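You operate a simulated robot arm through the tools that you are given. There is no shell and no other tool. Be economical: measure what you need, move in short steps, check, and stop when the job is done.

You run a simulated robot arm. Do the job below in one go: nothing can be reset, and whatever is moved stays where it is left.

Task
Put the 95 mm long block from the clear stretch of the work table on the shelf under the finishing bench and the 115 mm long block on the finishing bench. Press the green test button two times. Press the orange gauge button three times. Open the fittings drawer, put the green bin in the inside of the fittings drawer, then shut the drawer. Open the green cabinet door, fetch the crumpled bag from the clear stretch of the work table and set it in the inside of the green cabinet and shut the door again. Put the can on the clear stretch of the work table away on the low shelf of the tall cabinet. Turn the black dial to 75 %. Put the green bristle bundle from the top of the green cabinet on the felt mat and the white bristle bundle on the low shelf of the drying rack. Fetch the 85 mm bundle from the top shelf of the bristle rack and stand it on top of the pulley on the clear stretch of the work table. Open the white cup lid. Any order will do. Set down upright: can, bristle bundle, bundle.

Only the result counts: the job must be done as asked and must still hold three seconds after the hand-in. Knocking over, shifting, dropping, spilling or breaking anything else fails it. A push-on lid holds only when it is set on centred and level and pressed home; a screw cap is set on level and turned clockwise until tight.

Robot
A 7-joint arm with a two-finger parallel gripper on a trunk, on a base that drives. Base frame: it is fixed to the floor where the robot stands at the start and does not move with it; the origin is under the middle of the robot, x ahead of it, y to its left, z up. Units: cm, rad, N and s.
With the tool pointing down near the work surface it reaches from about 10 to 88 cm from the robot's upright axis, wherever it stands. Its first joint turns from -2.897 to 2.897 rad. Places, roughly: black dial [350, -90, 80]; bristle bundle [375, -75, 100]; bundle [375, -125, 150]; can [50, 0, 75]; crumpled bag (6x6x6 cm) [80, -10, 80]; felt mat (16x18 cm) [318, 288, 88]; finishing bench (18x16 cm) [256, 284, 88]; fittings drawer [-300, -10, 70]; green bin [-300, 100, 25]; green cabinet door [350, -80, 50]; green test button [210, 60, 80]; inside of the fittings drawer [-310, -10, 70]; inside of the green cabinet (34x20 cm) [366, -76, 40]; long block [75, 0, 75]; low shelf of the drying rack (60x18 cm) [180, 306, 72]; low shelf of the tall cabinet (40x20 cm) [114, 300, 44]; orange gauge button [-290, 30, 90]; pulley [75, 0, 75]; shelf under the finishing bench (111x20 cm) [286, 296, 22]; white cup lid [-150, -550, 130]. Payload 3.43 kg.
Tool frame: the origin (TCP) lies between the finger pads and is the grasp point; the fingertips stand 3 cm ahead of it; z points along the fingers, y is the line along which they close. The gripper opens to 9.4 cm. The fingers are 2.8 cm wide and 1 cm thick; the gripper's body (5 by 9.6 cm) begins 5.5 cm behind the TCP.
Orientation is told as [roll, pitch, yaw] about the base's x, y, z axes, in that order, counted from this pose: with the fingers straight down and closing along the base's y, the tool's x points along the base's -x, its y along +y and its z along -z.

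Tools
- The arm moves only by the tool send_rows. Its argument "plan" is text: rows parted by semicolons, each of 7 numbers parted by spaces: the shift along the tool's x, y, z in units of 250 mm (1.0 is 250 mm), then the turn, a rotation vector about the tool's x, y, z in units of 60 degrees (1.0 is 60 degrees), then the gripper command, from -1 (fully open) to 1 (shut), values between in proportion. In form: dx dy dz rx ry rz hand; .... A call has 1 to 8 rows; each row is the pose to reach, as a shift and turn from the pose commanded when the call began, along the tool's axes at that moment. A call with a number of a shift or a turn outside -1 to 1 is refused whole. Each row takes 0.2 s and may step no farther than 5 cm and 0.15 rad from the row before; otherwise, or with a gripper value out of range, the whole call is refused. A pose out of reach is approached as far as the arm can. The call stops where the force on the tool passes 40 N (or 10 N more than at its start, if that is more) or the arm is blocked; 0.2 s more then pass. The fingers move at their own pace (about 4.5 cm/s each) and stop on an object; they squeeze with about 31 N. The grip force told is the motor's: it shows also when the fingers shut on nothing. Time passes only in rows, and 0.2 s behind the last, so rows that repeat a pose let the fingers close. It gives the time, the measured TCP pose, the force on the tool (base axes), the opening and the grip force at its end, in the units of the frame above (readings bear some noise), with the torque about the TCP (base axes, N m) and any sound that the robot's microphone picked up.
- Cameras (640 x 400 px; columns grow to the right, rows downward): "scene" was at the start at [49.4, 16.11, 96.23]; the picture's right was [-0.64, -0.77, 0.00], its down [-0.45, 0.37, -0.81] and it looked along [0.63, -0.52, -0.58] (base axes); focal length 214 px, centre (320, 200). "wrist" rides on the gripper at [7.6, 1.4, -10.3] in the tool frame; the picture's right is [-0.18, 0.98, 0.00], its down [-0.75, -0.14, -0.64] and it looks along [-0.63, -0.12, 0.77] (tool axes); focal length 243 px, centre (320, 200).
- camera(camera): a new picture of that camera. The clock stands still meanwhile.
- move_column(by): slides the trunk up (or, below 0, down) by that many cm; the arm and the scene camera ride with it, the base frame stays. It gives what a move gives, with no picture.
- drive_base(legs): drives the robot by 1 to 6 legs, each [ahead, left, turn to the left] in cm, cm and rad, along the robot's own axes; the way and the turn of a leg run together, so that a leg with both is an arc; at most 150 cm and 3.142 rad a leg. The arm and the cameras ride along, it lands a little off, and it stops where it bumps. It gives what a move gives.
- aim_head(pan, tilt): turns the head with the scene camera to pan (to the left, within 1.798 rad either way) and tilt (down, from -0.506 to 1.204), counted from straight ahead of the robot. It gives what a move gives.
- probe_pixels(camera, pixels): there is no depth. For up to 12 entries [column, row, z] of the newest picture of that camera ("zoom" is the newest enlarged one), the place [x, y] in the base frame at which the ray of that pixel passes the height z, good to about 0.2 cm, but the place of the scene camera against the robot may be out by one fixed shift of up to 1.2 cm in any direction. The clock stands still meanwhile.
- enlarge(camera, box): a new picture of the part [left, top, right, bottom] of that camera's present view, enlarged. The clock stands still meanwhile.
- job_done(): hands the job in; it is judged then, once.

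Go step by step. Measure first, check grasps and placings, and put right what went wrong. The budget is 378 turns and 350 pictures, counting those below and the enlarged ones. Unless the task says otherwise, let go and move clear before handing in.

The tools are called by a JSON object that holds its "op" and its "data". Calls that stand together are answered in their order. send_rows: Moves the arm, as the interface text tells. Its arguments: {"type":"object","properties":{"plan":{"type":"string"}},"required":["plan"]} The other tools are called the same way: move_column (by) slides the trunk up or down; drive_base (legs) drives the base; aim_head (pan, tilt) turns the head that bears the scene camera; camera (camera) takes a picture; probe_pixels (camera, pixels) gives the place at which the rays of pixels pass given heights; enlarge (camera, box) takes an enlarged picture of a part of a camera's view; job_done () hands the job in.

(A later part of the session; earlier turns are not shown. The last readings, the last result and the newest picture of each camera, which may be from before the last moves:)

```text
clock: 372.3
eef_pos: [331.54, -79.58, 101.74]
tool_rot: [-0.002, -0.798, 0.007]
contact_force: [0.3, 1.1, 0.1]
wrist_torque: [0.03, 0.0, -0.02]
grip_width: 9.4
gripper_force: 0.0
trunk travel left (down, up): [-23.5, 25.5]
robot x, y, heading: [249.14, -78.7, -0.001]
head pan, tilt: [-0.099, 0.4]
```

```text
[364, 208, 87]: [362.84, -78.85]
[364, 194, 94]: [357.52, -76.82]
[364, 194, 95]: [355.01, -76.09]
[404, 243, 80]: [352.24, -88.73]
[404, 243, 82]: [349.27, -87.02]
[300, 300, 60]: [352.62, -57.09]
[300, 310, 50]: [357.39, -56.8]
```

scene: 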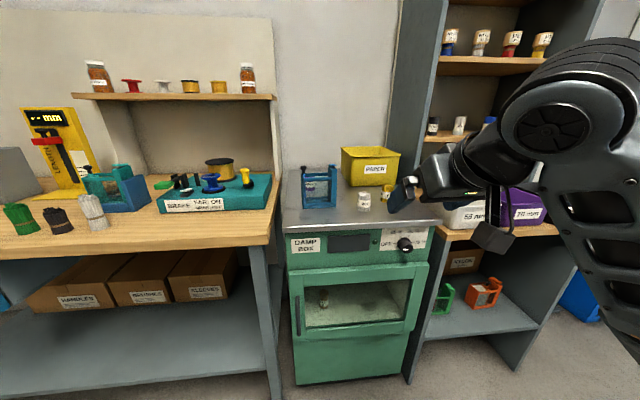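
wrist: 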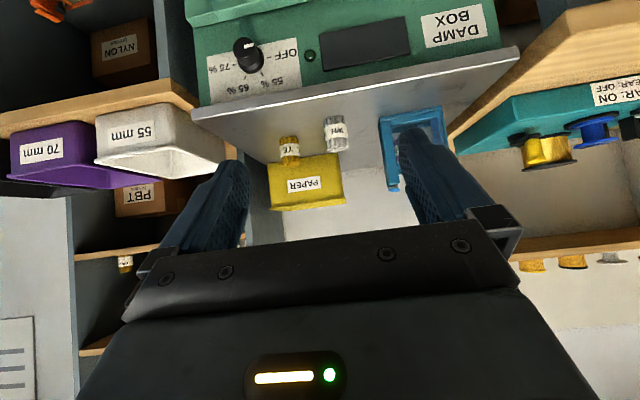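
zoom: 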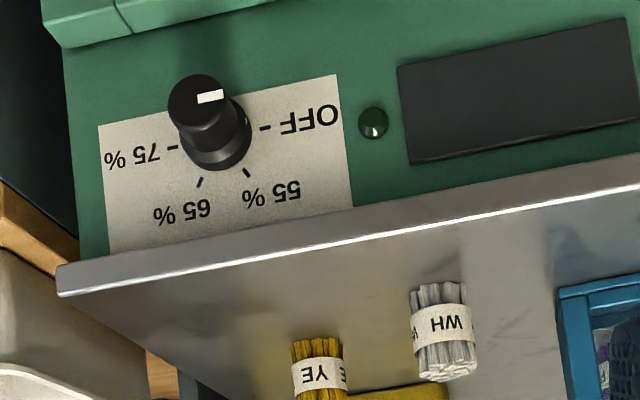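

The dial mark points at OFF; 75 % is 180° clockwise. White bundle centre ≈(359.7,−78.7). I lower the trunk 18 while raising the arm alike for better posture, then drive ahead.

{"op": "send_rows", "data": {"plan": "-0.13 0 -0.13 0 0 0 -1; -0.26 0 -0.26 0 0 0 -1; -0.38 0 -0.38 0 0 0 -1; -0.5 0 -0.5 0 0 0 -1; -0.5 0 -0.5 0 0 0 -1"}}

{"op": "move_column", "data": {"by": -18}}

{"op": "drive_base", "data": {"legs": [[27.5, 0, 0]]}}

{"op": "camera", "data": {"camera": "wrist"}}

{"op": "camera", "data": {"camera": "scene"}}

```text
clock: 373.5
eef_pos: [331.65, -79.47, 119.59]
tool_rot: [-0.002, -0.798, 0.007]
contact_force: [0.5, -0.6, -0.7]
wrist_torque: [0.04, 0.02, -0.01]
grip_width: 9.38
gripper_force: 0.0
trunk travel left (down, up): [-23.5, 25.5]
robot x, y, heading: [248.87, -78.8, -0.003]
head pan, tilt: [-0.099, 0.4]
```

```text
clock: 375.5
eef_pos: [331.55, -79.5, 101.45]
tool_rot: [-0.005, -0.799, 0.008]
contact_force: [-0.6, 0.5, -0.2]
wrist_torque: [-0.02, -0.02, 0.04]
grip_width: 9.39
gripper_force: 0.0
trunk travel left (down, up): [-5.5, 43.5]
robot x, y, heading: [249.36, -79.25, -0.0]
head pan, tilt: [-0.099, 0.4]
```

```text
clock: 377.4
eef_pos: [359.05, -79.55, 101.5]
tool_rot: [-0.004, -0.8, 0.008]
contact_force: [0.3, -0.6, -0.4]
wrist_torque: [0.0, 0.0, -0.02]
grip_width: 9.41
gripper_force: 0.0
trunk travel left (down, up): [-5.5, 43.5]
robot x, y, heading: [276.31, -79.08, 0.004]
head pan, tilt: [-0.099, 0.4]
```

```text
214 pictures are left
```

wrist: 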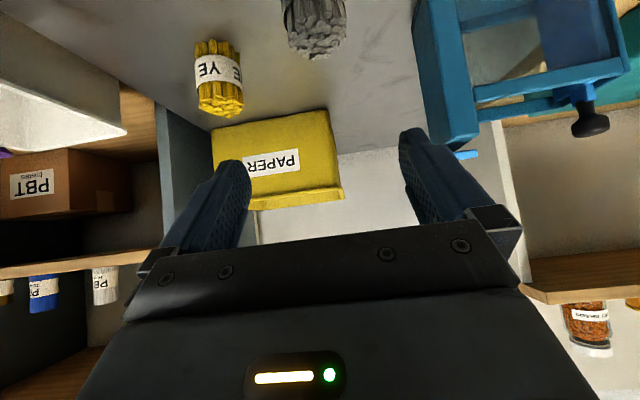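

```text
213 pictures are left
```

scene: 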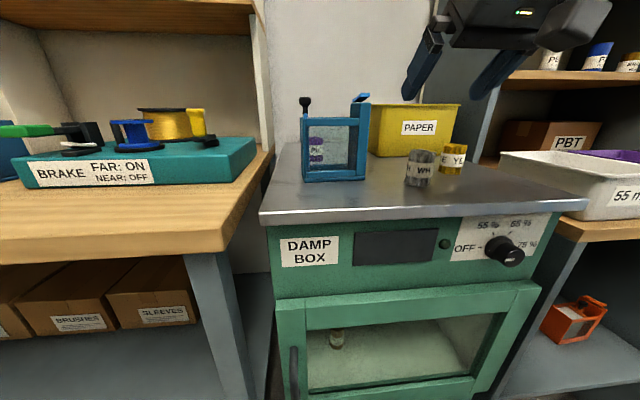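

{"op": "probe_pixels", "data": {"camera": "wrist", "pixels": [[318, 42, 93], [318, 42, 94], [318, 60, 93], [290, 25, 91], [346, 22, 91]]}}

{"op": "probe_pixels", "data": {"camera": "scene", "pixels": [[418, 186, 87], [424, 154, 93], [424, 154, 94]]}}

```text
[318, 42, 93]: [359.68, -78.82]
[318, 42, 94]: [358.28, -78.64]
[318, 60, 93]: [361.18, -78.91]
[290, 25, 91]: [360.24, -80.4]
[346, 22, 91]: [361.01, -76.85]
```

```text
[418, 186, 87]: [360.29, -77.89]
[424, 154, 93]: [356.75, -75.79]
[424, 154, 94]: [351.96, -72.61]
```

Centre ≈(360,−78.7). I descend with fingers at 6 cm opening to z≈91.5.

{"op": "send_rows", "data": {"plan": "0 0.032 0 0 0 0 -0.3; 0.08 0.032 0.1 0 0 0 -0.3; 0.17 0.032 0.2 0 0 0 -0.3; 0.259 0.032 0.307 0 0 0 -0.3; 0.259 0.032 0.307 0 0 0 -0.3"}}

{"op": "camera", "data": {"camera": "wrist"}}

{"op": "camera", "data": {"camera": "scene"}}

```text
clock: 378.6
eef_pos: [360.05, -78.98, 91.58]
tool_rot: [-0.004, -0.8, 0.009]
contact_force: [1.1, -0.1, 0.4]
wrist_torque: [0.02, 0.0, -0.01]
grip_width: 6.09
gripper_force: 0.0
trunk travel left (down, up): [-5.5, 43.5]
robot x, y, heading: [276.74, -79.13, 0.001]
head pan, tilt: [-0.099, 0.4]
```

```text
212 pictures are left
```

wrist: 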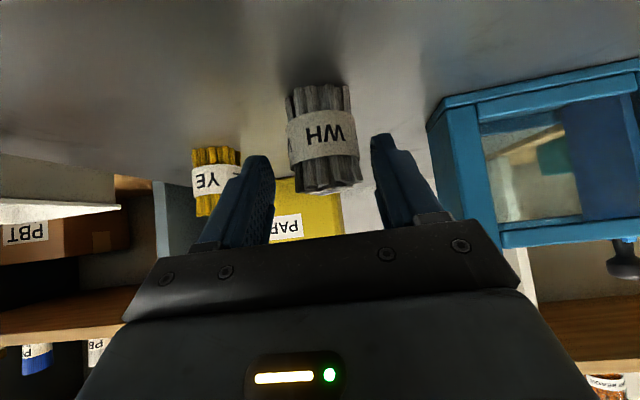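

```text
211 pictures are left
```

scene: 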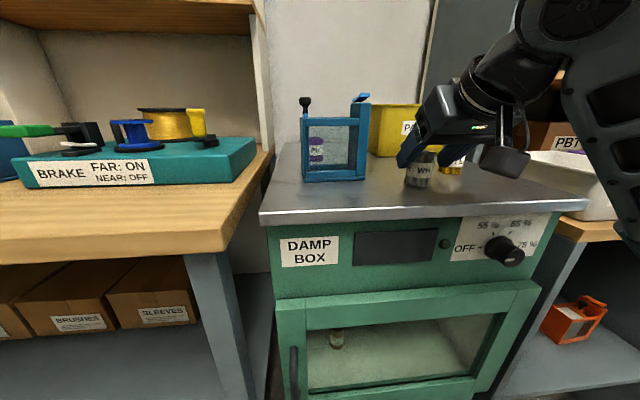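

The bundle is centred between the fingers with its top at TCP level. I go 0.8 cm lower and grip.

{"op": "send_rows", "data": {"plan": "0.023 0 0.022 0 0 0 -0.3; 0.023 0 0.022 0 0 0 1; 0.023 0 0.022 0 0 0 1; 0.023 0 0.022 0 0 0 1; 0.023 0 0.022 0 0 0 1; 0.023 0 0.022 0 0 0 1"}}

{"op": "send_rows", "data": {"plan": "-0.1 0 -0.1 0 0 0 1; -0.2 0 -0.2 0 0 0 1; -0.3 0 -0.3 0 0 0 1; -0.4 0 -0.4 0 0 0 1; -0.4 0 -0.4 0 0 0 1"}}

{"op": "camera", "data": {"camera": "wrist"}}

```text
clock: 380.0
eef_pos: [360.09, -78.96, 90.68]
tool_rot: [-0.004, -0.797, 0.008]
contact_force: [0.1, 0.5, 0.0]
wrist_torque: [0.01, 0.02, 0.04]
grip_width: 4.12
gripper_force: 31.2
trunk travel left (down, up): [-5.5, 43.5]
robot x, y, heading: [276.53, -79.05, 0.004]
head pan, tilt: [-0.099, 0.4]
```

```text
clock: 381.2
eef_pos: [359.81, -78.79, 104.83]
tool_rot: [-0.004, -0.798, 0.009]
contact_force: [0.2, 1.0, 0.0]
wrist_torque: [-0.01, 0.03, -0.05]
grip_width: 4.11
gripper_force: 30.7
trunk travel left (down, up): [-5.5, 43.5]
robot x, y, heading: [276.41, -79.0, -0.002]
head pan, tilt: [-0.099, 0.4]
```

```text
210 pictures are left
```

wrist: 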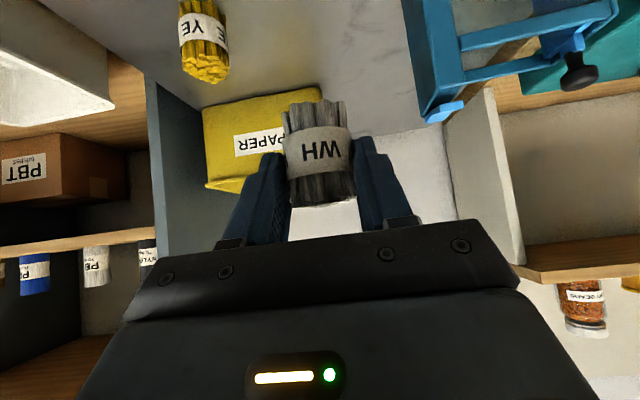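

White bundle held upright (4.1 cm). I back off, turn to +y and drive to the drying rack.

{"op": "drive_base", "data": {"legs": [[-20, 0, 0], [0, 0, 1.57], [120, -16, 0], [125, 0, 0], [0, 92, 0]]}}

{"op": "aim_head", "data": {"pan": 0.0, "tilt": 0.3}}

{"op": "camera", "data": {"camera": "scene"}}

{"op": "camera", "data": {"camera": "wrist"}}

```text
clock: 402.9
eef_pos: [182.95, 255.22, 104.92]
tool_rot: [-0.004, -0.799, 1.55]
contact_force: [-0.4, 0.3, -0.8]
wrist_torque: [-0.06, 0.0, 0.01]
grip_width: 3.96
gripper_force: 31.4
trunk travel left (down, up): [-5.5, 43.5]
robot x, y, heading: [181.2, 172.1, 1.534]
head pan, tilt: [-0.099, 0.4]
```

```text
clock: 403.6
eef_pos: [183.03, 255.3, 104.78]
tool_rot: [-0.003, -0.799, 1.549]
contact_force: [-0.2, -0.9, -0.1]
wrist_torque: [-0.01, 0.03, 0.01]
grip_width: 3.97
gripper_force: 30.7
trunk travel left (down, up): [-5.5, 43.5]
robot x, y, heading: [180.7, 171.97, 1.543]
head pan, tilt: [0.0, 0.3]
```

```text
209 pictures are left
```

scene: 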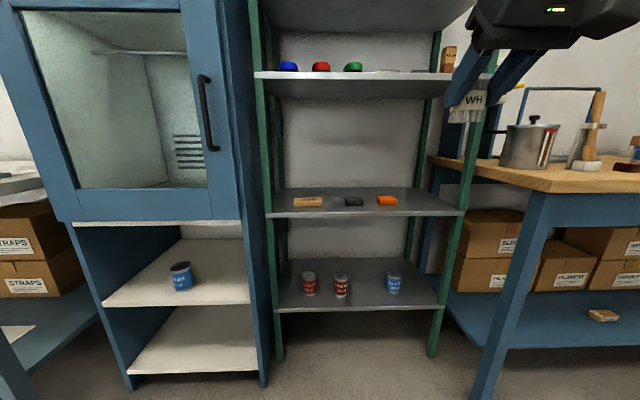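

```text
208 pictures are left
```

wrist: 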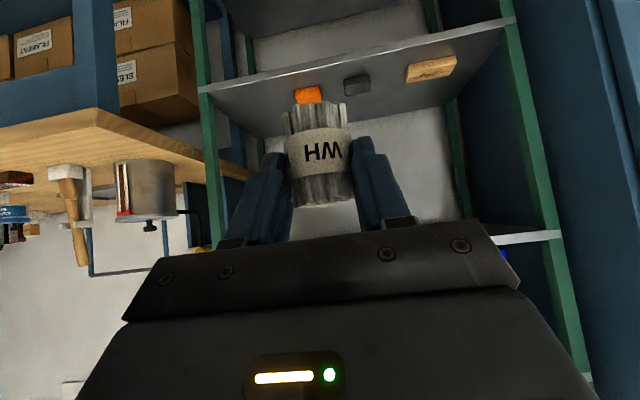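

The shelf at row ~205 should be z=72. I probe its edges and the occupied places.

{"op": "probe_pixels", "data": {"camera": "scene", "pixels": [[268, 214, 72], [462, 212, 72], [280, 308, 44], [440, 305, 44], [308, 207, 72], [354, 205, 72], [388, 204, 72], [420, 192, 72], [258, 76, 110], [425, 209, 72]]}}

```text
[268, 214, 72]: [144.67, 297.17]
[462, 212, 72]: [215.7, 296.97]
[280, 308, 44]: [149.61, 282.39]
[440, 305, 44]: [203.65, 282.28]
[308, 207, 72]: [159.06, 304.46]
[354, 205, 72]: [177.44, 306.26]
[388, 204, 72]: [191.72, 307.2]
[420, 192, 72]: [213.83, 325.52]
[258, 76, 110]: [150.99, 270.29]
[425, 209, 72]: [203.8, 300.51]
```

Shelf z=72, front y≈297; free at x≈204 right of the orange block (192). I sidestep right and lower the hand in front of the rack.

{"op": "drive_base", "data": {"legs": [[0, -22, 0.03]]}}

{"op": "send_rows", "data": {"plan": "0.13 0 0.13 0 0 0 1; 0.26 0 0.26 0 0 0 1; 0.39 0 0.39 0 0 0 1; 0.52 0 0.52 0 0 0 1; 0.62 0 0.62 0 0 0 1; 0.62 0 0.62 0 0 0 1"}}

{"op": "camera", "data": {"camera": "scene"}}

{"op": "camera", "data": {"camera": "wrist"}}

```text
clock: 405.3
eef_pos: [202.11, 255.0, 104.89]
tool_rot: [-0.004, -0.799, 1.583]
contact_force: [-0.2, 0.6, 0.0]
wrist_torque: [-0.01, 0.01, -0.01]
grip_width: 3.97
gripper_force: 31.5
trunk travel left (down, up): [-5.5, 43.5]
robot x, y, heading: [202.63, 171.87, 1.575]
head pan, tilt: [0.0, 0.3]
```

```text
clock: 406.7
eef_pos: [202.18, 255.13, 83.01]
tool_rot: [-0.003, -0.798, 1.585]
contact_force: [0.0, -0.6, 0.2]
wrist_torque: [-0.05, 0.04, -0.01]
grip_width: 3.94
gripper_force: 31.3
trunk travel left (down, up): [-5.5, 43.5]
robot x, y, heading: [202.6, 171.93, 1.576]
head pan, tilt: [0.0, 0.3]
```

```text
207 pictures are left
```

scene: 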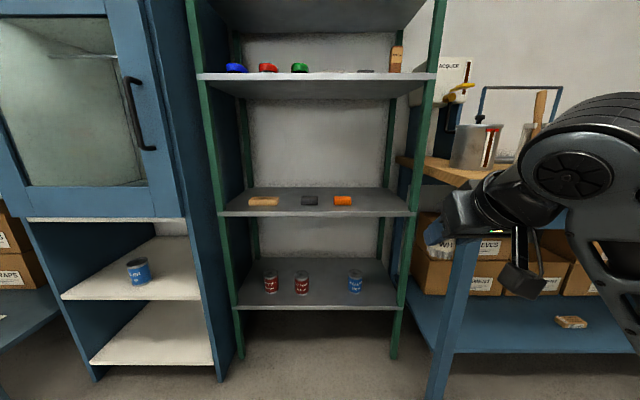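

```text
206 pictures are left
```

wrist: 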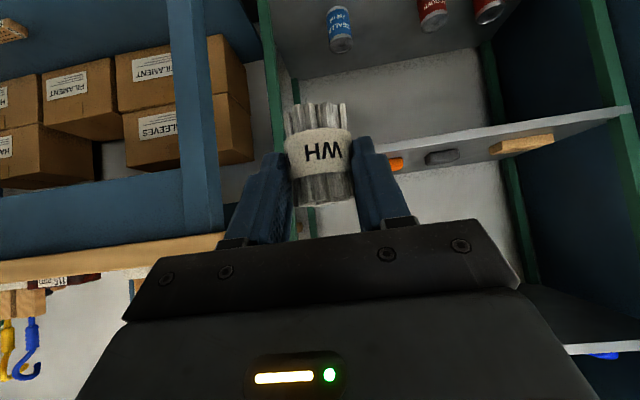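

{"op": "probe_pixels", "data": {"camera": "wrist", "pixels": [[480, 148, 72], [610, 115, 72], [397, 165, 73], [386, 165, 73], [275, 90, 60], [293, 190, 80]]}}

{"op": "probe_pixels", "data": {"camera": "scene", "pixels": [[410, 214, 72], [343, 206, 72], [350, 205, 72], [333, 206, 72], [395, 160, 88], [470, 185, 88]]}}

```text
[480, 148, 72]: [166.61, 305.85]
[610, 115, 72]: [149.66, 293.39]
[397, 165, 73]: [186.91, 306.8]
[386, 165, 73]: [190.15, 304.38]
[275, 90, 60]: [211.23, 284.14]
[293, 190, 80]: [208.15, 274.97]
```

```text
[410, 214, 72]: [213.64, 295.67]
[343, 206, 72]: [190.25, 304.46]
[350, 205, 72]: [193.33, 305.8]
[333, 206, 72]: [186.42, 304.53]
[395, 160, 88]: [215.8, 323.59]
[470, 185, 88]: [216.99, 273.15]
```

Gap x 193–213 is free and I'm at x=202. I drive ahead in two steps.

{"op": "drive_base", "data": {"legs": [[34, 0, 0]]}}

{"op": "camera", "data": {"camera": "scene"}}

{"op": "camera", "data": {"camera": "wrist"}}

```text
clock: 408.9
eef_pos: [202.03, 288.82, 83.11]
tool_rot: [-0.004, -0.799, 1.585]
contact_force: [-0.7, -0.5, -0.1]
wrist_torque: [-0.05, -0.04, 0.0]
grip_width: 3.95
gripper_force: 30.9
trunk travel left (down, up): [-5.5, 43.5]
robot x, y, heading: [202.78, 205.42, 1.575]
head pan, tilt: [0.0, 0.3]
```

```text
205 pictures are left
```

scene: 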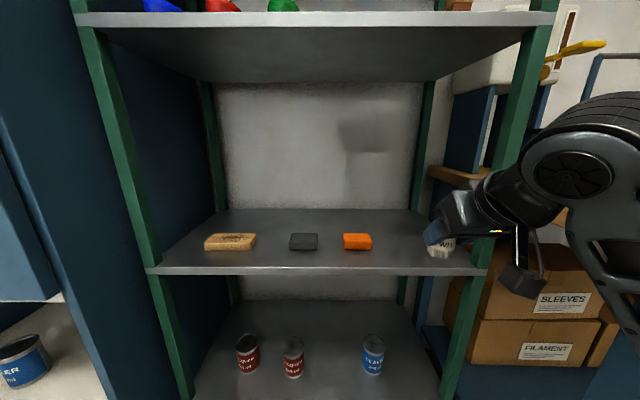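

```text
204 pictures are left
```

wrist: 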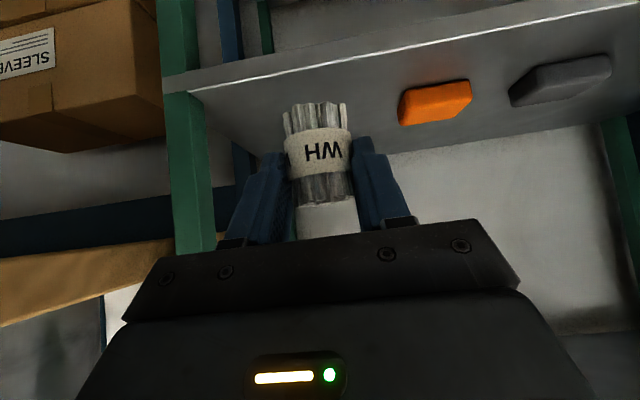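

{"op": "drive_base", "data": {"legs": [[14, 1.5, 0]]}}

{"op": "camera", "data": {"camera": "scene"}}

{"op": "camera", "data": {"camera": "wrist"}}

```text
clock: 410.2
eef_pos: [201.4, 297.91, 82.39]
tool_rot: [0.019, -0.786, 1.532]
contact_force: [0.2, 0.0, -0.2]
wrist_torque: [-0.02, -0.02, 0.0]
grip_width: 3.95
gripper_force: 30.7
trunk travel left (down, up): [-5.5, 43.5]
robot x, y, heading: [199.93, 214.88, 1.571]
head pan, tilt: [0.0, 0.3]
stopped in leg 1: the robot was blocked; the commanded pose is now the measured one
```

```text
203 pictures are left
```

scene: 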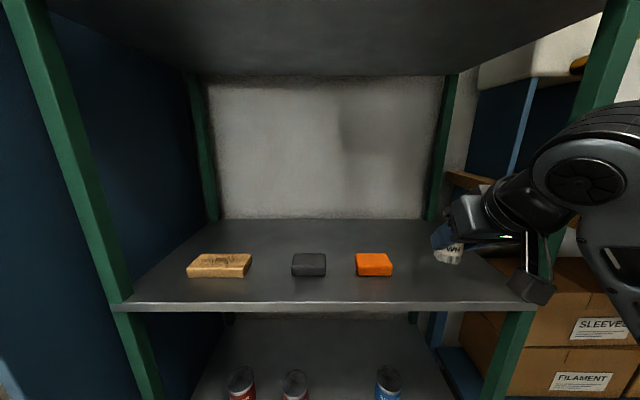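

```text
202 pictures are left
```

wrist: 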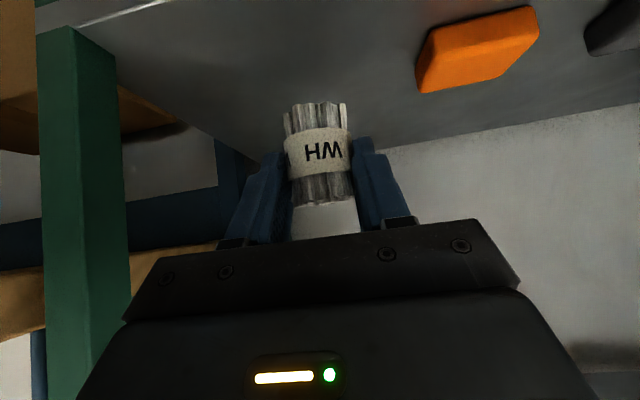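

Blocked: the wide wrist likely met the rack's right post. I back off, shift 3.5 cm left, straighten the tool, and go in again to y≈301.

{"op": "drive_base", "data": {"legs": [[-8, 0, 0], [0, 3.8, 0]]}}

{"op": "send_rows", "data": {"plan": "0 0 0 0.022 -0.011 0 1; 0 0 0 0.022 -0.011 0 1"}}

{"op": "camera", "data": {"camera": "wrist"}}

{"op": "enlarge", "data": {"camera": "scene", "box": [380, 60, 640, 330]}}

```text
clock: 411.7
eef_pos: [197.7, 290.2, 82.02]
tool_rot: [0.022, -0.784, 1.531]
contact_force: [-0.2, 0.8, -1.0]
wrist_torque: [0.02, 0.01, -0.01]
grip_width: 3.93
gripper_force: 31.1
trunk travel left (down, up): [-5.5, 43.5]
robot x, y, heading: [196.21, 206.78, 1.569]
head pan, tilt: [0.0, 0.3]
```

```text
clock: 412.3
eef_pos: [197.77, 290.2, 82.23]
tool_rot: [-0.001, -0.794, 1.53]
contact_force: [-0.4, 0.5, -0.2]
wrist_torque: [0.0, 0.0, -0.02]
grip_width: 3.92
gripper_force: 30.8
trunk travel left (down, up): [-5.5, 43.5]
robot x, y, heading: [196.14, 207.54, 1.563]
head pan, tilt: [0.0, 0.3]
```

```text
201 pictures are left
```

wrist: 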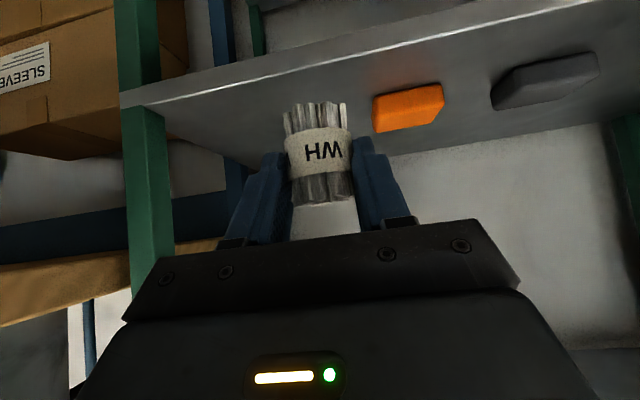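

```text
1.48 times, centred on (510, 195) of scene
```

zoom: 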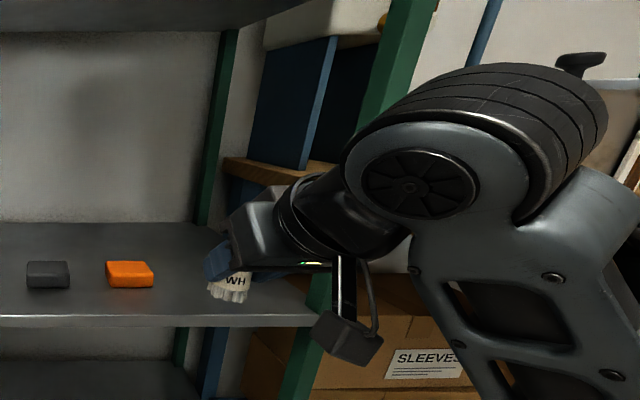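

{"op": "probe_pixels", "data": {"camera": "wrist", "pixels": [[373, 120, 72], [375, 95, 74.5], [440, 125, 72], [385, 132, 72], [250, 70, 72], [165, 105, 72]]}}

```text
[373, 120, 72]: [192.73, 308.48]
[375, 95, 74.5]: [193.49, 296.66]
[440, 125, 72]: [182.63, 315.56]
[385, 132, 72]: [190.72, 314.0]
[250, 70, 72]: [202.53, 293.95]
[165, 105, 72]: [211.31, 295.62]
```

{"op": "drive_base", "data": {"legs": [[11, 0, 0]]}}

{"op": "camera", "data": {"camera": "wrist"}}

```text
clock: 413.5
eef_pos: [198.52, 299.5, 81.6]
tool_rot: [0.014, -0.782, 1.504]
contact_force: [-0.1, -0.1, 0.3]
wrist_torque: [-0.01, 0.0, 0.0]
grip_width: 3.93
gripper_force: 31.3
trunk travel left (down, up): [-5.5, 43.5]
robot x, y, heading: [196.03, 216.11, 1.565]
head pan, tilt: [0.0, 0.3]
stopped in leg 1: the robot was blocked; the commanded pose is now the measured one
```

```text
199 pictures are left
```

wrist: 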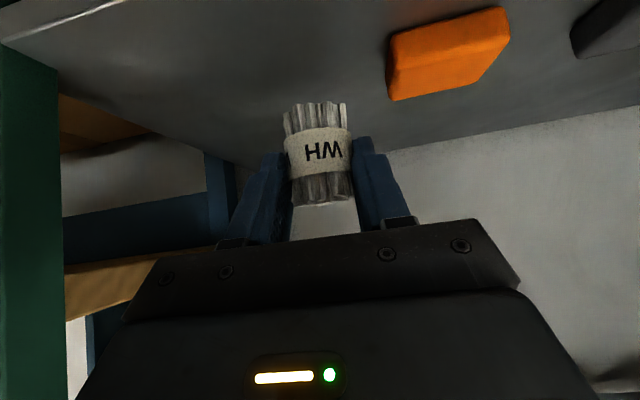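

Blocked again at robot y≈216 (arm touching something on the right). I back the base 2 cm and instead extend the arm forward 4.5 cm.

{"op": "drive_base", "data": {"legs": [[-2, 0, 0]]}}

{"op": "send_rows", "data": {"plan": "0 0 0 0.017 -0.014 0 1; -0.06 0 0.06 0.017 -0.014 0 1; -0.126 0 0.128 0.017 -0.014 0 1; -0.126 0 0.128 0.017 -0.014 0 1"}}

{"op": "camera", "data": {"camera": "wrist"}}

```text
clock: 414.3
eef_pos: [198.45, 297.52, 81.64]
tool_rot: [0.013, -0.784, 1.5]
contact_force: [-0.3, 0.7, -1.2]
wrist_torque: [0.0, -0.02, 0.0]
grip_width: 3.92
gripper_force: 31.1
trunk travel left (down, up): [-5.5, 43.5]
robot x, y, heading: [196.39, 214.54, 1.563]
head pan, tilt: [0.0, 0.3]
```

```text
clock: 415.3
eef_pos: [198.68, 301.97, 81.52]
tool_rot: [-0.003, -0.798, 1.499]
contact_force: [0.1, 0.5, -0.2]
wrist_torque: [-0.04, -0.01, 0.02]
grip_width: 3.94
gripper_force: 30.5
trunk travel left (down, up): [-5.5, 43.5]
robot x, y, heading: [196.54, 214.6, 1.564]
head pan, tilt: [0.0, 0.3]
```

```text
198 pictures are left
```

wrist: 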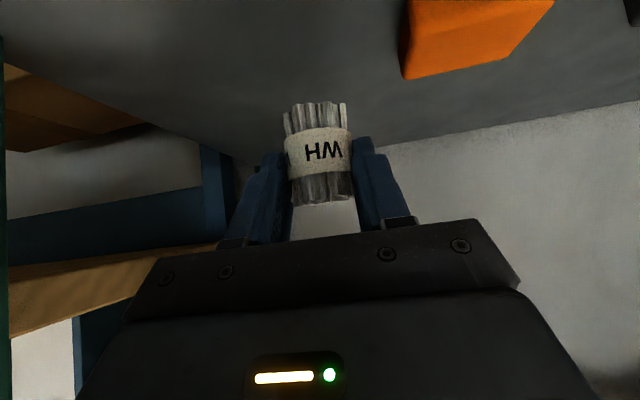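

Now at y=302 with clean orientation. Lower toward the shelf.

{"op": "send_rows", "data": {"plan": "0.05 0 0.049 0 0 0 1; 0.1 0 0.098 0 0 0 1; 0.135 0 0.132 0 0 0 1; 0.135 0 0.132 0 0 0 1"}}

{"op": "camera", "data": {"camera": "wrist"}}

{"op": "enlarge", "data": {"camera": "scene", "box": [380, 160, 640, 330]}}

```text
clock: 416.3
eef_pos: [198.82, 302.03, 76.94]
tool_rot: [-0.005, -0.797, 1.499]
contact_force: [-0.5, -0.7, -0.1]
wrist_torque: [0.03, 0.02, -0.02]
grip_width: 3.96
gripper_force: 31.0
trunk travel left (down, up): [-5.5, 43.5]
robot x, y, heading: [195.83, 214.62, 1.565]
head pan, tilt: [0.0, 0.3]
```

```text
197 pictures are left
```

wrist: 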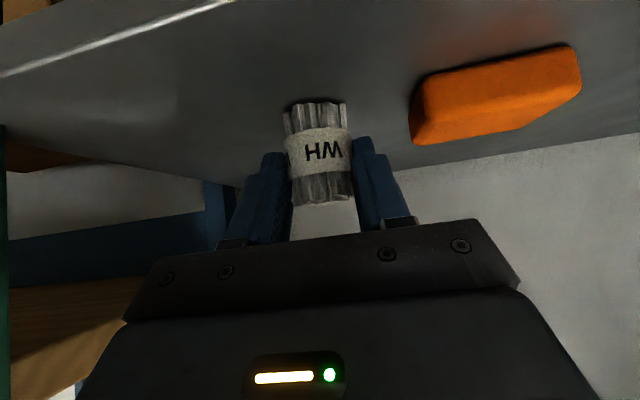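

```text
2.35 times, centred on (510, 245) of scene
```

zoom: 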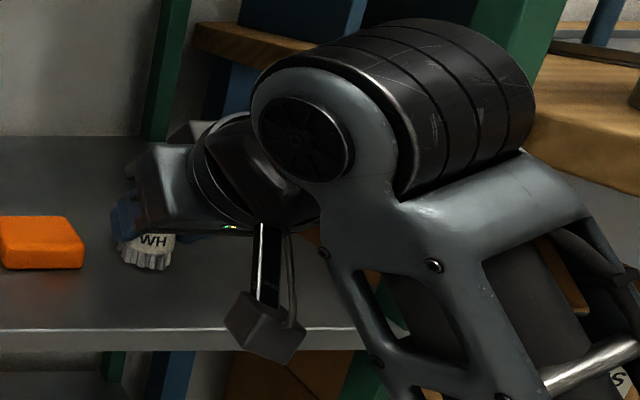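

{"op": "send_rows", "data": {"plan": "0.015 0 0.015 0 0 0 1; 0.03 0 0.03 0 0 0 1; 0.045 0 0.045 0 0 0 1; 0.055 0 0.055 0 0 0 1"}}

```text
clock: 417.3
eef_pos: [198.85, 302.12, 75.06]
tool_rot: [-0.006, -0.803, 1.501]
contact_force: [-1.7, 2.9, 29.0]
wrist_torque: [0.57, 0.41, -0.05]
grip_width: 3.88
gripper_force: 30.8
trunk travel left (down, up): [-5.5, 43.5]
robot x, y, heading: [195.85, 214.17, 1.563]
head pan, tilt: [0.0, 0.3]
```

Contact (29 N). Ease, open partially, then withdraw up-and-back.

{"op": "send_rows", "data": {"plan": "-0.008 0 -0.008 0 0 0 1; -0.008 0 -0.008 0 0 0 -0.3; -0.008 0 -0.008 0 0 0 -0.3; -0.008 0 -0.008 0 0 0 -0.3; -0.008 0 -0.008 0 0 0 -0.3"}}

{"op": "send_rows", "data": {"plan": "0 0 -0.1 0 0 0 -0.3; 0 0 -0.2 0 0 0 -0.3; 0 0 -0.35 0 0 0 -0.3; 0 0 -0.5 0 0 0 -0.3"}}

{"op": "camera", "data": {"camera": "wrist"}}

{"op": "camera", "data": {"camera": "scene"}}

```text
clock: 418.5
eef_pos: [198.75, 302.04, 75.02]
tool_rot: [-0.002, -0.794, 1.501]
contact_force: [5.0, -3.5, 7.7]
wrist_torque: [0.04, 0.11, 0.01]
grip_width: 5.81
gripper_force: 0.1
trunk travel left (down, up): [-5.5, 43.5]
robot x, y, heading: [196.07, 214.53, 1.559]
head pan, tilt: [0.0, 0.3]
```

```text
clock: 419.5
eef_pos: [198.07, 293.13, 83.87]
tool_rot: [-0.007, -0.795, 1.502]
contact_force: [0.0, -0.1, 0.2]
wrist_torque: [0.0, -0.05, -0.01]
grip_width: 6.09
gripper_force: 0.1
trunk travel left (down, up): [-5.5, 43.5]
robot x, y, heading: [196.16, 214.42, 1.564]
head pan, tilt: [0.0, 0.3]
```

```text
195 pictures are left
```

wrist: 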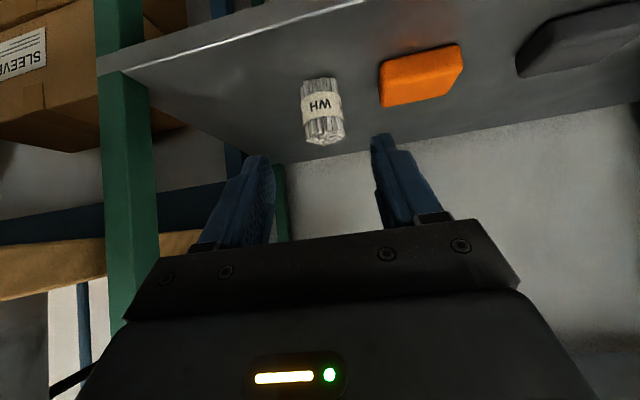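

```text
194 pictures are left
```

scene: 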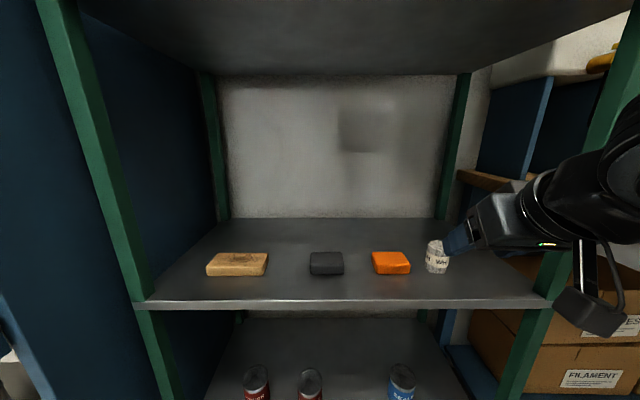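

White bundle stands upright on the shelf. I withdraw, raise the arm, and return to the cabinet for dial and door.

{"op": "drive_base", "data": {"legs": [[-35, 0, 0]]}}

{"op": "send_rows", "data": {"plan": "-0.13 0 -0.13 0 0 0 1; -0.26 0 -0.26 0 0 0 1; -0.39 0 -0.39 0 0 0 1; -0.52 0 -0.52 0 0 0 1; -0.52 0 -0.52 0 0 0 1"}}

{"op": "drive_base", "data": {"legs": [[0, -72, 0], [-125, 0, 0], [-135, 0, 0], [0, 0, -1.565]]}}

{"op": "aim_head", "data": {"pan": -0.1, "tilt": 0.4}}

{"op": "camera", "data": {"camera": "scene"}}

```text
clock: 421.8
eef_pos: [197.66, 258.59, 84.03]
tool_rot: [-0.002, -0.798, 1.504]
contact_force: [-0.1, -0.3, -0.1]
wrist_torque: [0.01, 0.02, -0.02]
grip_width: 6.09
gripper_force: 0.0
trunk travel left (down, up): [-5.5, 43.5]
robot x, y, heading: [196.2, 180.3, 1.569]
head pan, tilt: [0.0, 0.3]
```

```text
clock: 423.0
eef_pos: [197.85, 258.3, 102.47]
tool_rot: [-0.002, -0.799, 1.502]
contact_force: [-0.2, 0.2, -0.1]
wrist_torque: [-0.02, -0.02, -0.01]
grip_width: 0.02
gripper_force: 31.0
trunk travel left (down, up): [-5.5, 43.5]
robot x, y, heading: [195.7, 180.38, 1.569]
head pan, tilt: [0.0, 0.3]
```

```text
clock: 442.7
eef_pos: [350.8, -72.4, 102.4]
tool_rot: [-0.004, -0.798, -0.017]
contact_force: [-0.1, 0.0, 0.0]
wrist_torque: [0.03, -0.03, 0.0]
grip_width: 0.01
gripper_force: 31.3
trunk travel left (down, up): [-5.5, 43.5]
robot x, y, heading: [272.65, -74.76, 0.048]
head pan, tilt: [0.0, 0.3]
```

```text
clock: 443.3
eef_pos: [350.86, -72.48, 102.36]
tool_rot: [-0.004, -0.797, -0.016]
contact_force: [-0.2, -0.1, -0.3]
wrist_torque: [0.02, 0.02, -0.01]
grip_width: 0.01
gripper_force: 31.1
trunk travel left (down, up): [-5.5, 43.5]
robot x, y, heading: [272.64, -74.34, 0.046]
head pan, tilt: [-0.099, 0.4]
```

```text
193 pictures are left
```

scene: 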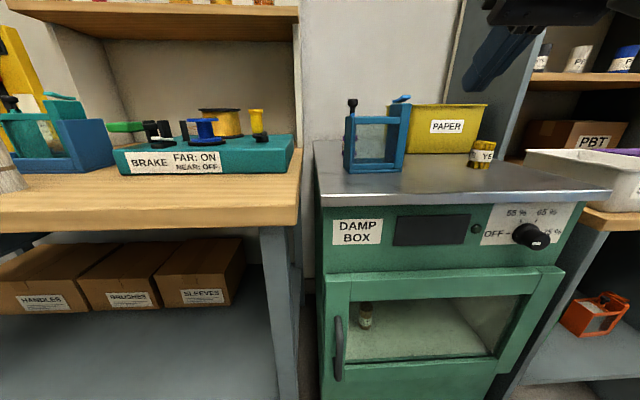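

I back up a bit and test how far the tool can be pitched toward horizontal for the dial.

{"op": "drive_base", "data": {"legs": [[-16, 0, -0.047]]}}

{"op": "send_rows", "data": {"plan": "0 0 0 0 -0.12 0 0; 0 0 0 0 -0.24 0 0; 0 0 0 0 -0.36 0 0; 0 0 0 0 -0.48 0 0; 0 0 0 0 -0.6 0 0; 0 0 0 0 -0.735 0 0; 0 0 0 0 -0.735 0 0"}}

{"op": "camera", "data": {"camera": "wrist"}}

```text
clock: 444.7
eef_pos: [334.73, -76.41, 102.32]
tool_rot: [-0.005, -0.798, -0.064]
contact_force: [-0.4, 0.4, -0.6]
wrist_torque: [-0.01, 0.02, -0.01]
grip_width: 0.02
gripper_force: 30.7
trunk travel left (down, up): [-5.5, 43.5]
robot x, y, heading: [256.37, -74.65, 0.006]
head pan, tilt: [-0.099, 0.4]
```

```text
clock: 446.3
eef_pos: [335.75, -76.45, 102.6]
tool_rot: [-0.789, -1.568, 0.724]
contact_force: [-0.8, 0.4, 0.5]
wrist_torque: [-0.01, -0.02, 0.01]
grip_width: 4.7
gripper_force: 0.1
out of reach, approached as far as the arm can: row 6, 7
trunk travel left (down, up): [-5.5, 43.5]
robot x, y, heading: [256.55, -74.87, 0.006]
head pan, tilt: [-0.099, 0.4]
```

```text
192 pictures are left
```

wrist: 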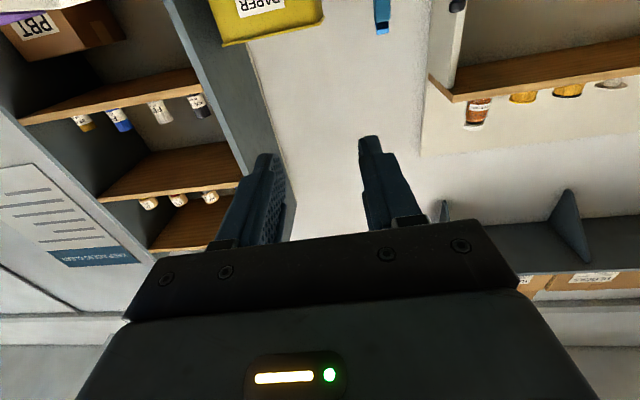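

Horizontal works here. I try lowering to z≈86 in this orientation.

{"op": "send_rows", "data": {"plan": "0.15 0 0 0 0 0 0; 0.3 0 0 0 0 0 0; 0.45 0 0 0 0 0 0; 0.6 0 0 0 0 0 0; 0.6 0 0 0 0 0 0"}}

{"op": "camera", "data": {"camera": "wrist"}}

```text
clock: 447.5
eef_pos: [336.25, -76.47, 87.49]
tool_rot: [-0.679, -1.565, 0.615]
contact_force: [-0.8, -0.6, -0.5]
wrist_torque: [0.04, 0.0, -0.01]
grip_width: 4.68
gripper_force: 0.1
out of reach, approached as far as the arm can: row 1, 2, 3, 4, 5
trunk travel left (down, up): [-5.5, 43.5]
robot x, y, heading: [256.5, -74.42, -0.005]
head pan, tilt: [-0.099, 0.4]
```

```text
191 pictures are left
```

wrist: 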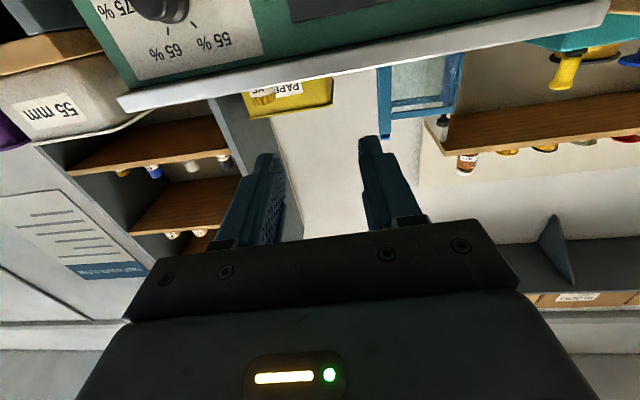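

Fine—horizontal pose works at z 87.5. I square the yaw, lower the trunk 5 cm and sidestep 11.5 cm toward the dial.

{"op": "send_rows", "data": {"plan": "0 0 0 -0.061 0 0 0; 0 0 0 -0.061 0 0 0"}}

{"op": "move_column", "data": {"by": -5.3}}

{"op": "drive_base", "data": {"legs": [[0, -11.5, 0]]}}

{"op": "camera", "data": {"camera": "wrist"}}

{"op": "camera", "data": {"camera": "scene"}}

```text
clock: 448.1
eef_pos: [336.3, -76.39, 87.44]
tool_rot: [-0.416, -1.566, 0.417]
contact_force: [0.3, 0.4, 0.9]
wrist_torque: [-0.02, 0.01, -0.03]
grip_width: 4.71
gripper_force: 0.1
trunk travel left (down, up): [-5.5, 43.5]
robot x, y, heading: [256.53, -74.93, 0.001]
head pan, tilt: [-0.099, 0.4]
```

```text
clock: 449.1
eef_pos: [336.33, -76.5, 82.25]
tool_rot: [-0.44, -1.566, 0.439]
contact_force: [0.3, -0.4, 1.0]
wrist_torque: [-0.02, -0.02, 0.02]
grip_width: 4.69
gripper_force: 0.0
trunk travel left (down, up): [-0.2, 48.8]
robot x, y, heading: [256.49, -74.61, 0.002]
head pan, tilt: [-0.099, 0.4]
```

```text
clock: 450.3
eef_pos: [336.36, -87.93, 82.18]
tool_rot: [-0.425, -1.566, 0.425]
contact_force: [-0.1, 0.6, -1.0]
wrist_torque: [-0.04, 0.01, -0.01]
grip_width: 4.72
gripper_force: 0.0
trunk travel left (down, up): [-0.2, 48.8]
robot x, y, heading: [256.38, -86.53, 0.004]
head pan, tilt: [-0.099, 0.4]
```

```text
190 pictures are left
```

wrist: 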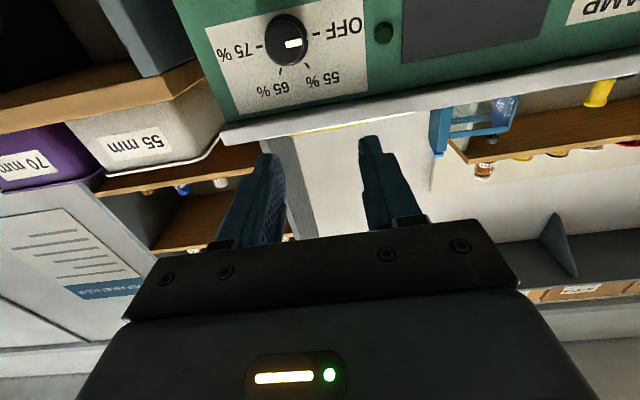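

```text
189 pictures are left
```

scene: 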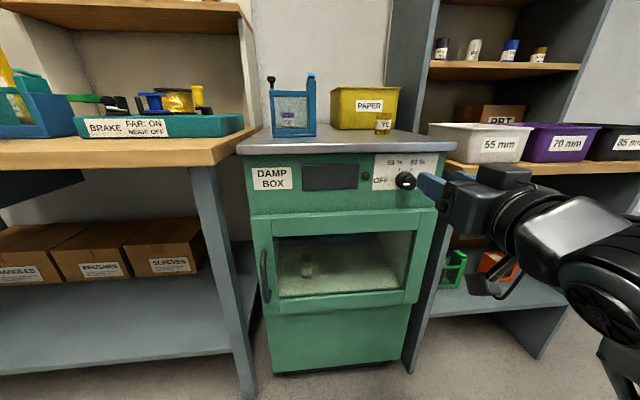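

{"op": "probe_pixels", "data": {"camera": "scene", "pixels": [[405, 181, 77], [405, 181, 80], [405, 181, 82], [432, 186, 82], [262, 275, 50], [262, 275, 55], [268, 300, 45], [240, 152, 87], [455, 150, 87]]}}

{"op": "probe_pixels", "data": {"camera": "wrist", "pixels": [[287, 40, 77], [287, 40, 78], [287, 40, 80], [225, 145, 87], [225, 140, 88], [385, 32, 78]]}}

{"op": "enlarge", "data": {"camera": "scene", "box": [340, 130, 480, 220]}}

```text
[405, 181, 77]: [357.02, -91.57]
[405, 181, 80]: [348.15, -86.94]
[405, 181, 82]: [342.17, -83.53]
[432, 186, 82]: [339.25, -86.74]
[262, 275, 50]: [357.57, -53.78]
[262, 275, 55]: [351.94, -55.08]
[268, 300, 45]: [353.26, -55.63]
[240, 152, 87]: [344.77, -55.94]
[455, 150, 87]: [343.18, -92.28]
```

```text
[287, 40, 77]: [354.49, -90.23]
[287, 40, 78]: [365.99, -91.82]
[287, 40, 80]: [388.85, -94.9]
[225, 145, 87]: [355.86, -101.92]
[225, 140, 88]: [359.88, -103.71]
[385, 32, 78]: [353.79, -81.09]
```

```text
4.44 times, centred on (410, 175) of scene
```

zoom: 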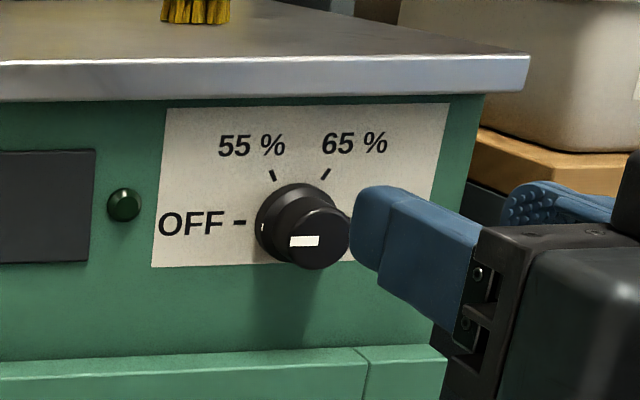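

Estimates put the knob near y≈−88.5, z≈80, front x≈347. I servo closer: forward 5, down 2.2, and look again.

{"op": "send_rows", "data": {"plan": "0.044 -0.01 0.07 0 0 0 0; 0.088 -0.02 0.14 0 0 0 0; 0.088 -0.02 0.2 0 0 0 0; 0.088 -0.02 0.2 0 0 0 0"}}

{"op": "camera", "data": {"camera": "wrist"}}

{"op": "enlarge", "data": {"camera": "scene", "box": [340, 130, 480, 220]}}

```text
clock: 451.3
eef_pos: [341.46, -88.16, 79.97]
tool_rot: [-0.425, -1.564, 0.422]
contact_force: [-0.8, 0.3, -0.6]
wrist_torque: [0.0, 0.02, 0.01]
grip_width: 4.69
gripper_force: 0.0
trunk travel left (down, up): [-0.2, 48.8]
robot x, y, heading: [256.51, -86.28, -0.001]
head pan, tilt: [-0.099, 0.4]
```

```text
187 pictures are left
```

wrist: 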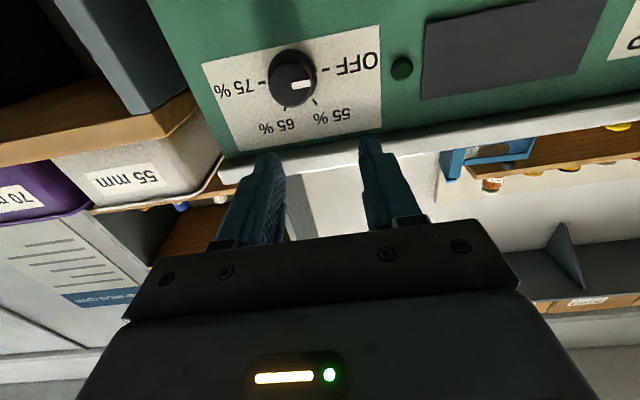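

```text
4.44 times, centred on (410, 175) of scene
```

zoom: 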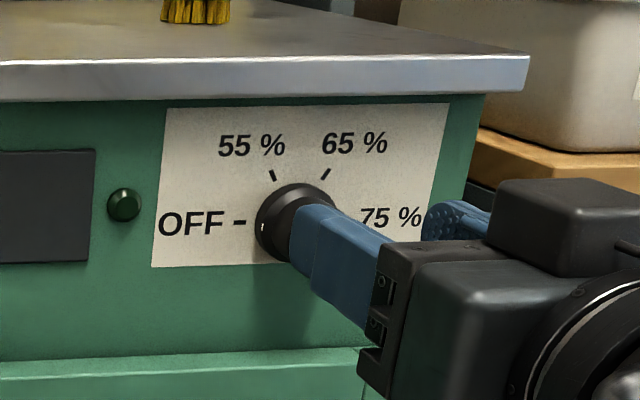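

The knob lies slightly lower and ahead. I lower 1.5 cm and look again from the side.

{"op": "send_rows", "data": {"plan": "0.03 0.01 0 0 0 0 0; 0.06 0.01 0 0 0 0 0; 0.06 0.01 0.03 0 0 0 0; 0.06 0.01 0.03 0 0 0 0"}}

{"op": "camera", "data": {"camera": "wrist"}}

{"op": "enlarge", "data": {"camera": "scene", "box": [340, 130, 480, 220]}}

```text
clock: 452.3
eef_pos: [342.14, -88.04, 78.47]
tool_rot: [-0.389, -1.566, 0.388]
contact_force: [-0.8, 0.2, -0.1]
wrist_torque: [-0.01, -0.01, 0.0]
grip_width: 4.69
gripper_force: 0.1
trunk travel left (down, up): [-0.2, 48.8]
robot x, y, heading: [256.54, -86.86, 0.002]
head pan, tilt: [-0.099, 0.4]
```

```text
185 pictures are left
```

wrist: 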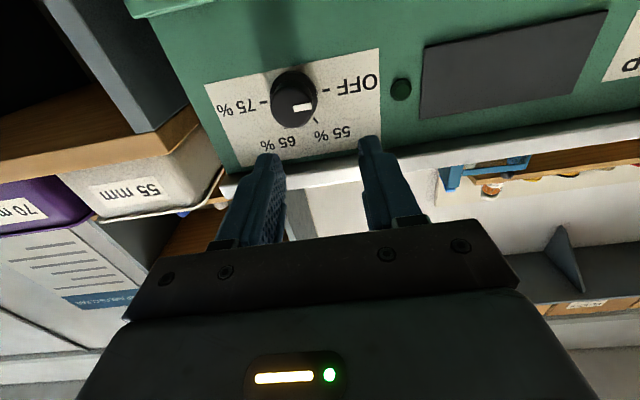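

```text
4.44 times, centred on (410, 175) of scene
```

zoom: 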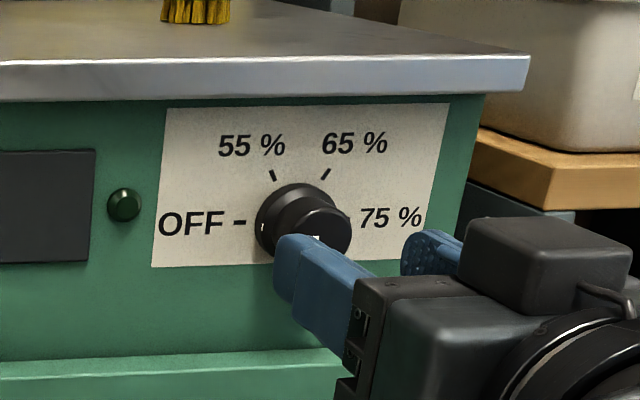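

Combined estimate: knob axis y≈−89.2, z≈77.8, front x≈350.5. I shift there and advance 3.5 cm, then check.

{"op": "send_rows", "data": {"plan": "0.025 -0.048 0 0 0 0 0; 0.025 -0.048 0.07 0 0 0 0; 0.025 -0.048 0.14 0 0 0 0; 0.025 -0.048 0.14 0 0 0 0"}}

{"op": "camera", "data": {"camera": "wrist"}}

{"op": "enlarge", "data": {"camera": "scene", "box": [340, 130, 480, 220]}}

```text
clock: 453.3
eef_pos: [345.61, -89.26, 77.9]
tool_rot: [-0.421, -1.564, 0.421]
contact_force: [0.2, -0.4, 0.5]
wrist_torque: [-0.02, 0.04, 0.0]
grip_width: 4.68
gripper_force: 0.1
trunk travel left (down, up): [-0.2, 48.8]
robot x, y, heading: [256.36, -86.28, 0.007]
head pan, tilt: [-0.099, 0.4]
```

```text
183 pictures are left
```

wrist: 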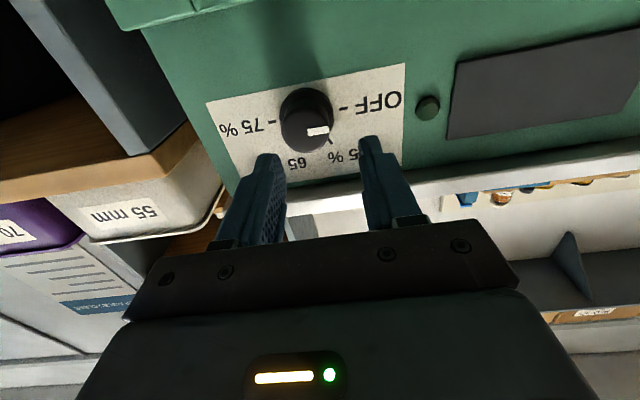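

```text
4.44 times, centred on (410, 175) of scene
```

zoom: 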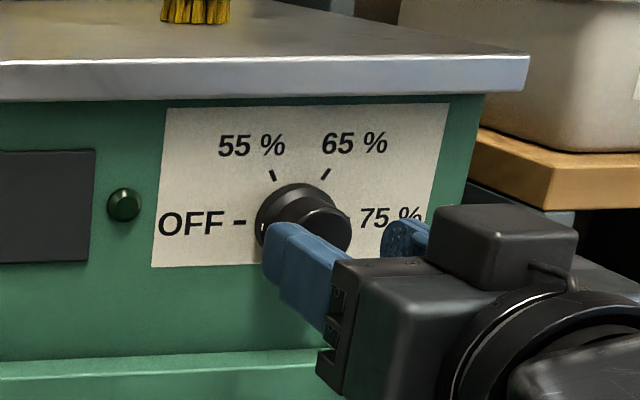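

Nearly aligned. I lower 0.4, shift 0.2, and advance 3 cm, checking force.

{"op": "send_rows", "data": {"plan": "0.016 -0.01 0.04 0 0 0 0; 0.016 -0.01 0.08 0 0 0 0; 0.016 -0.01 0.12 0 0 0 0; 0.016 -0.01 0.12 0 0 0 0"}}

{"op": "camera", "data": {"camera": "wrist"}}

{"op": "enlarge", "data": {"camera": "scene", "box": [340, 130, 480, 220]}}

```text
clock: 454.3
eef_pos: [348.66, -89.43, 77.54]
tool_rot: [-0.462, -1.566, 0.46]
contact_force: [0.2, 0.3, 0.5]
wrist_torque: [0.02, -0.04, -0.01]
grip_width: 4.68
gripper_force: 0.1
trunk travel left (down, up): [-0.2, 48.8]
robot x, y, heading: [256.07, -86.38, 0.005]
head pan, tilt: [-0.099, 0.4]
```

```text
181 pictures are left
```

wrist: 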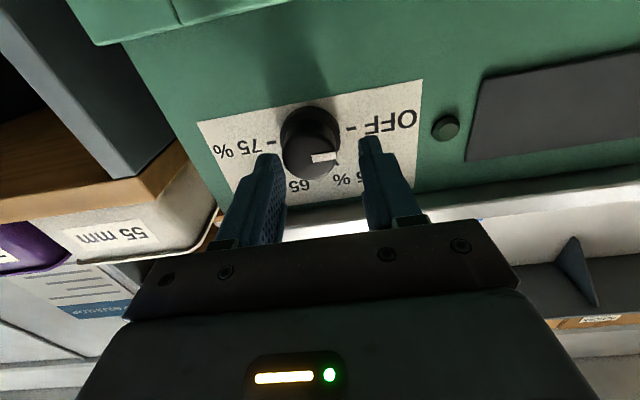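

```text
4.44 times, centred on (410, 175) of scene
```

zoom: 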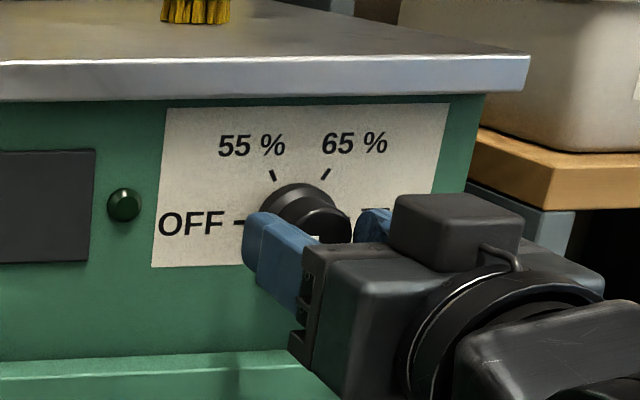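

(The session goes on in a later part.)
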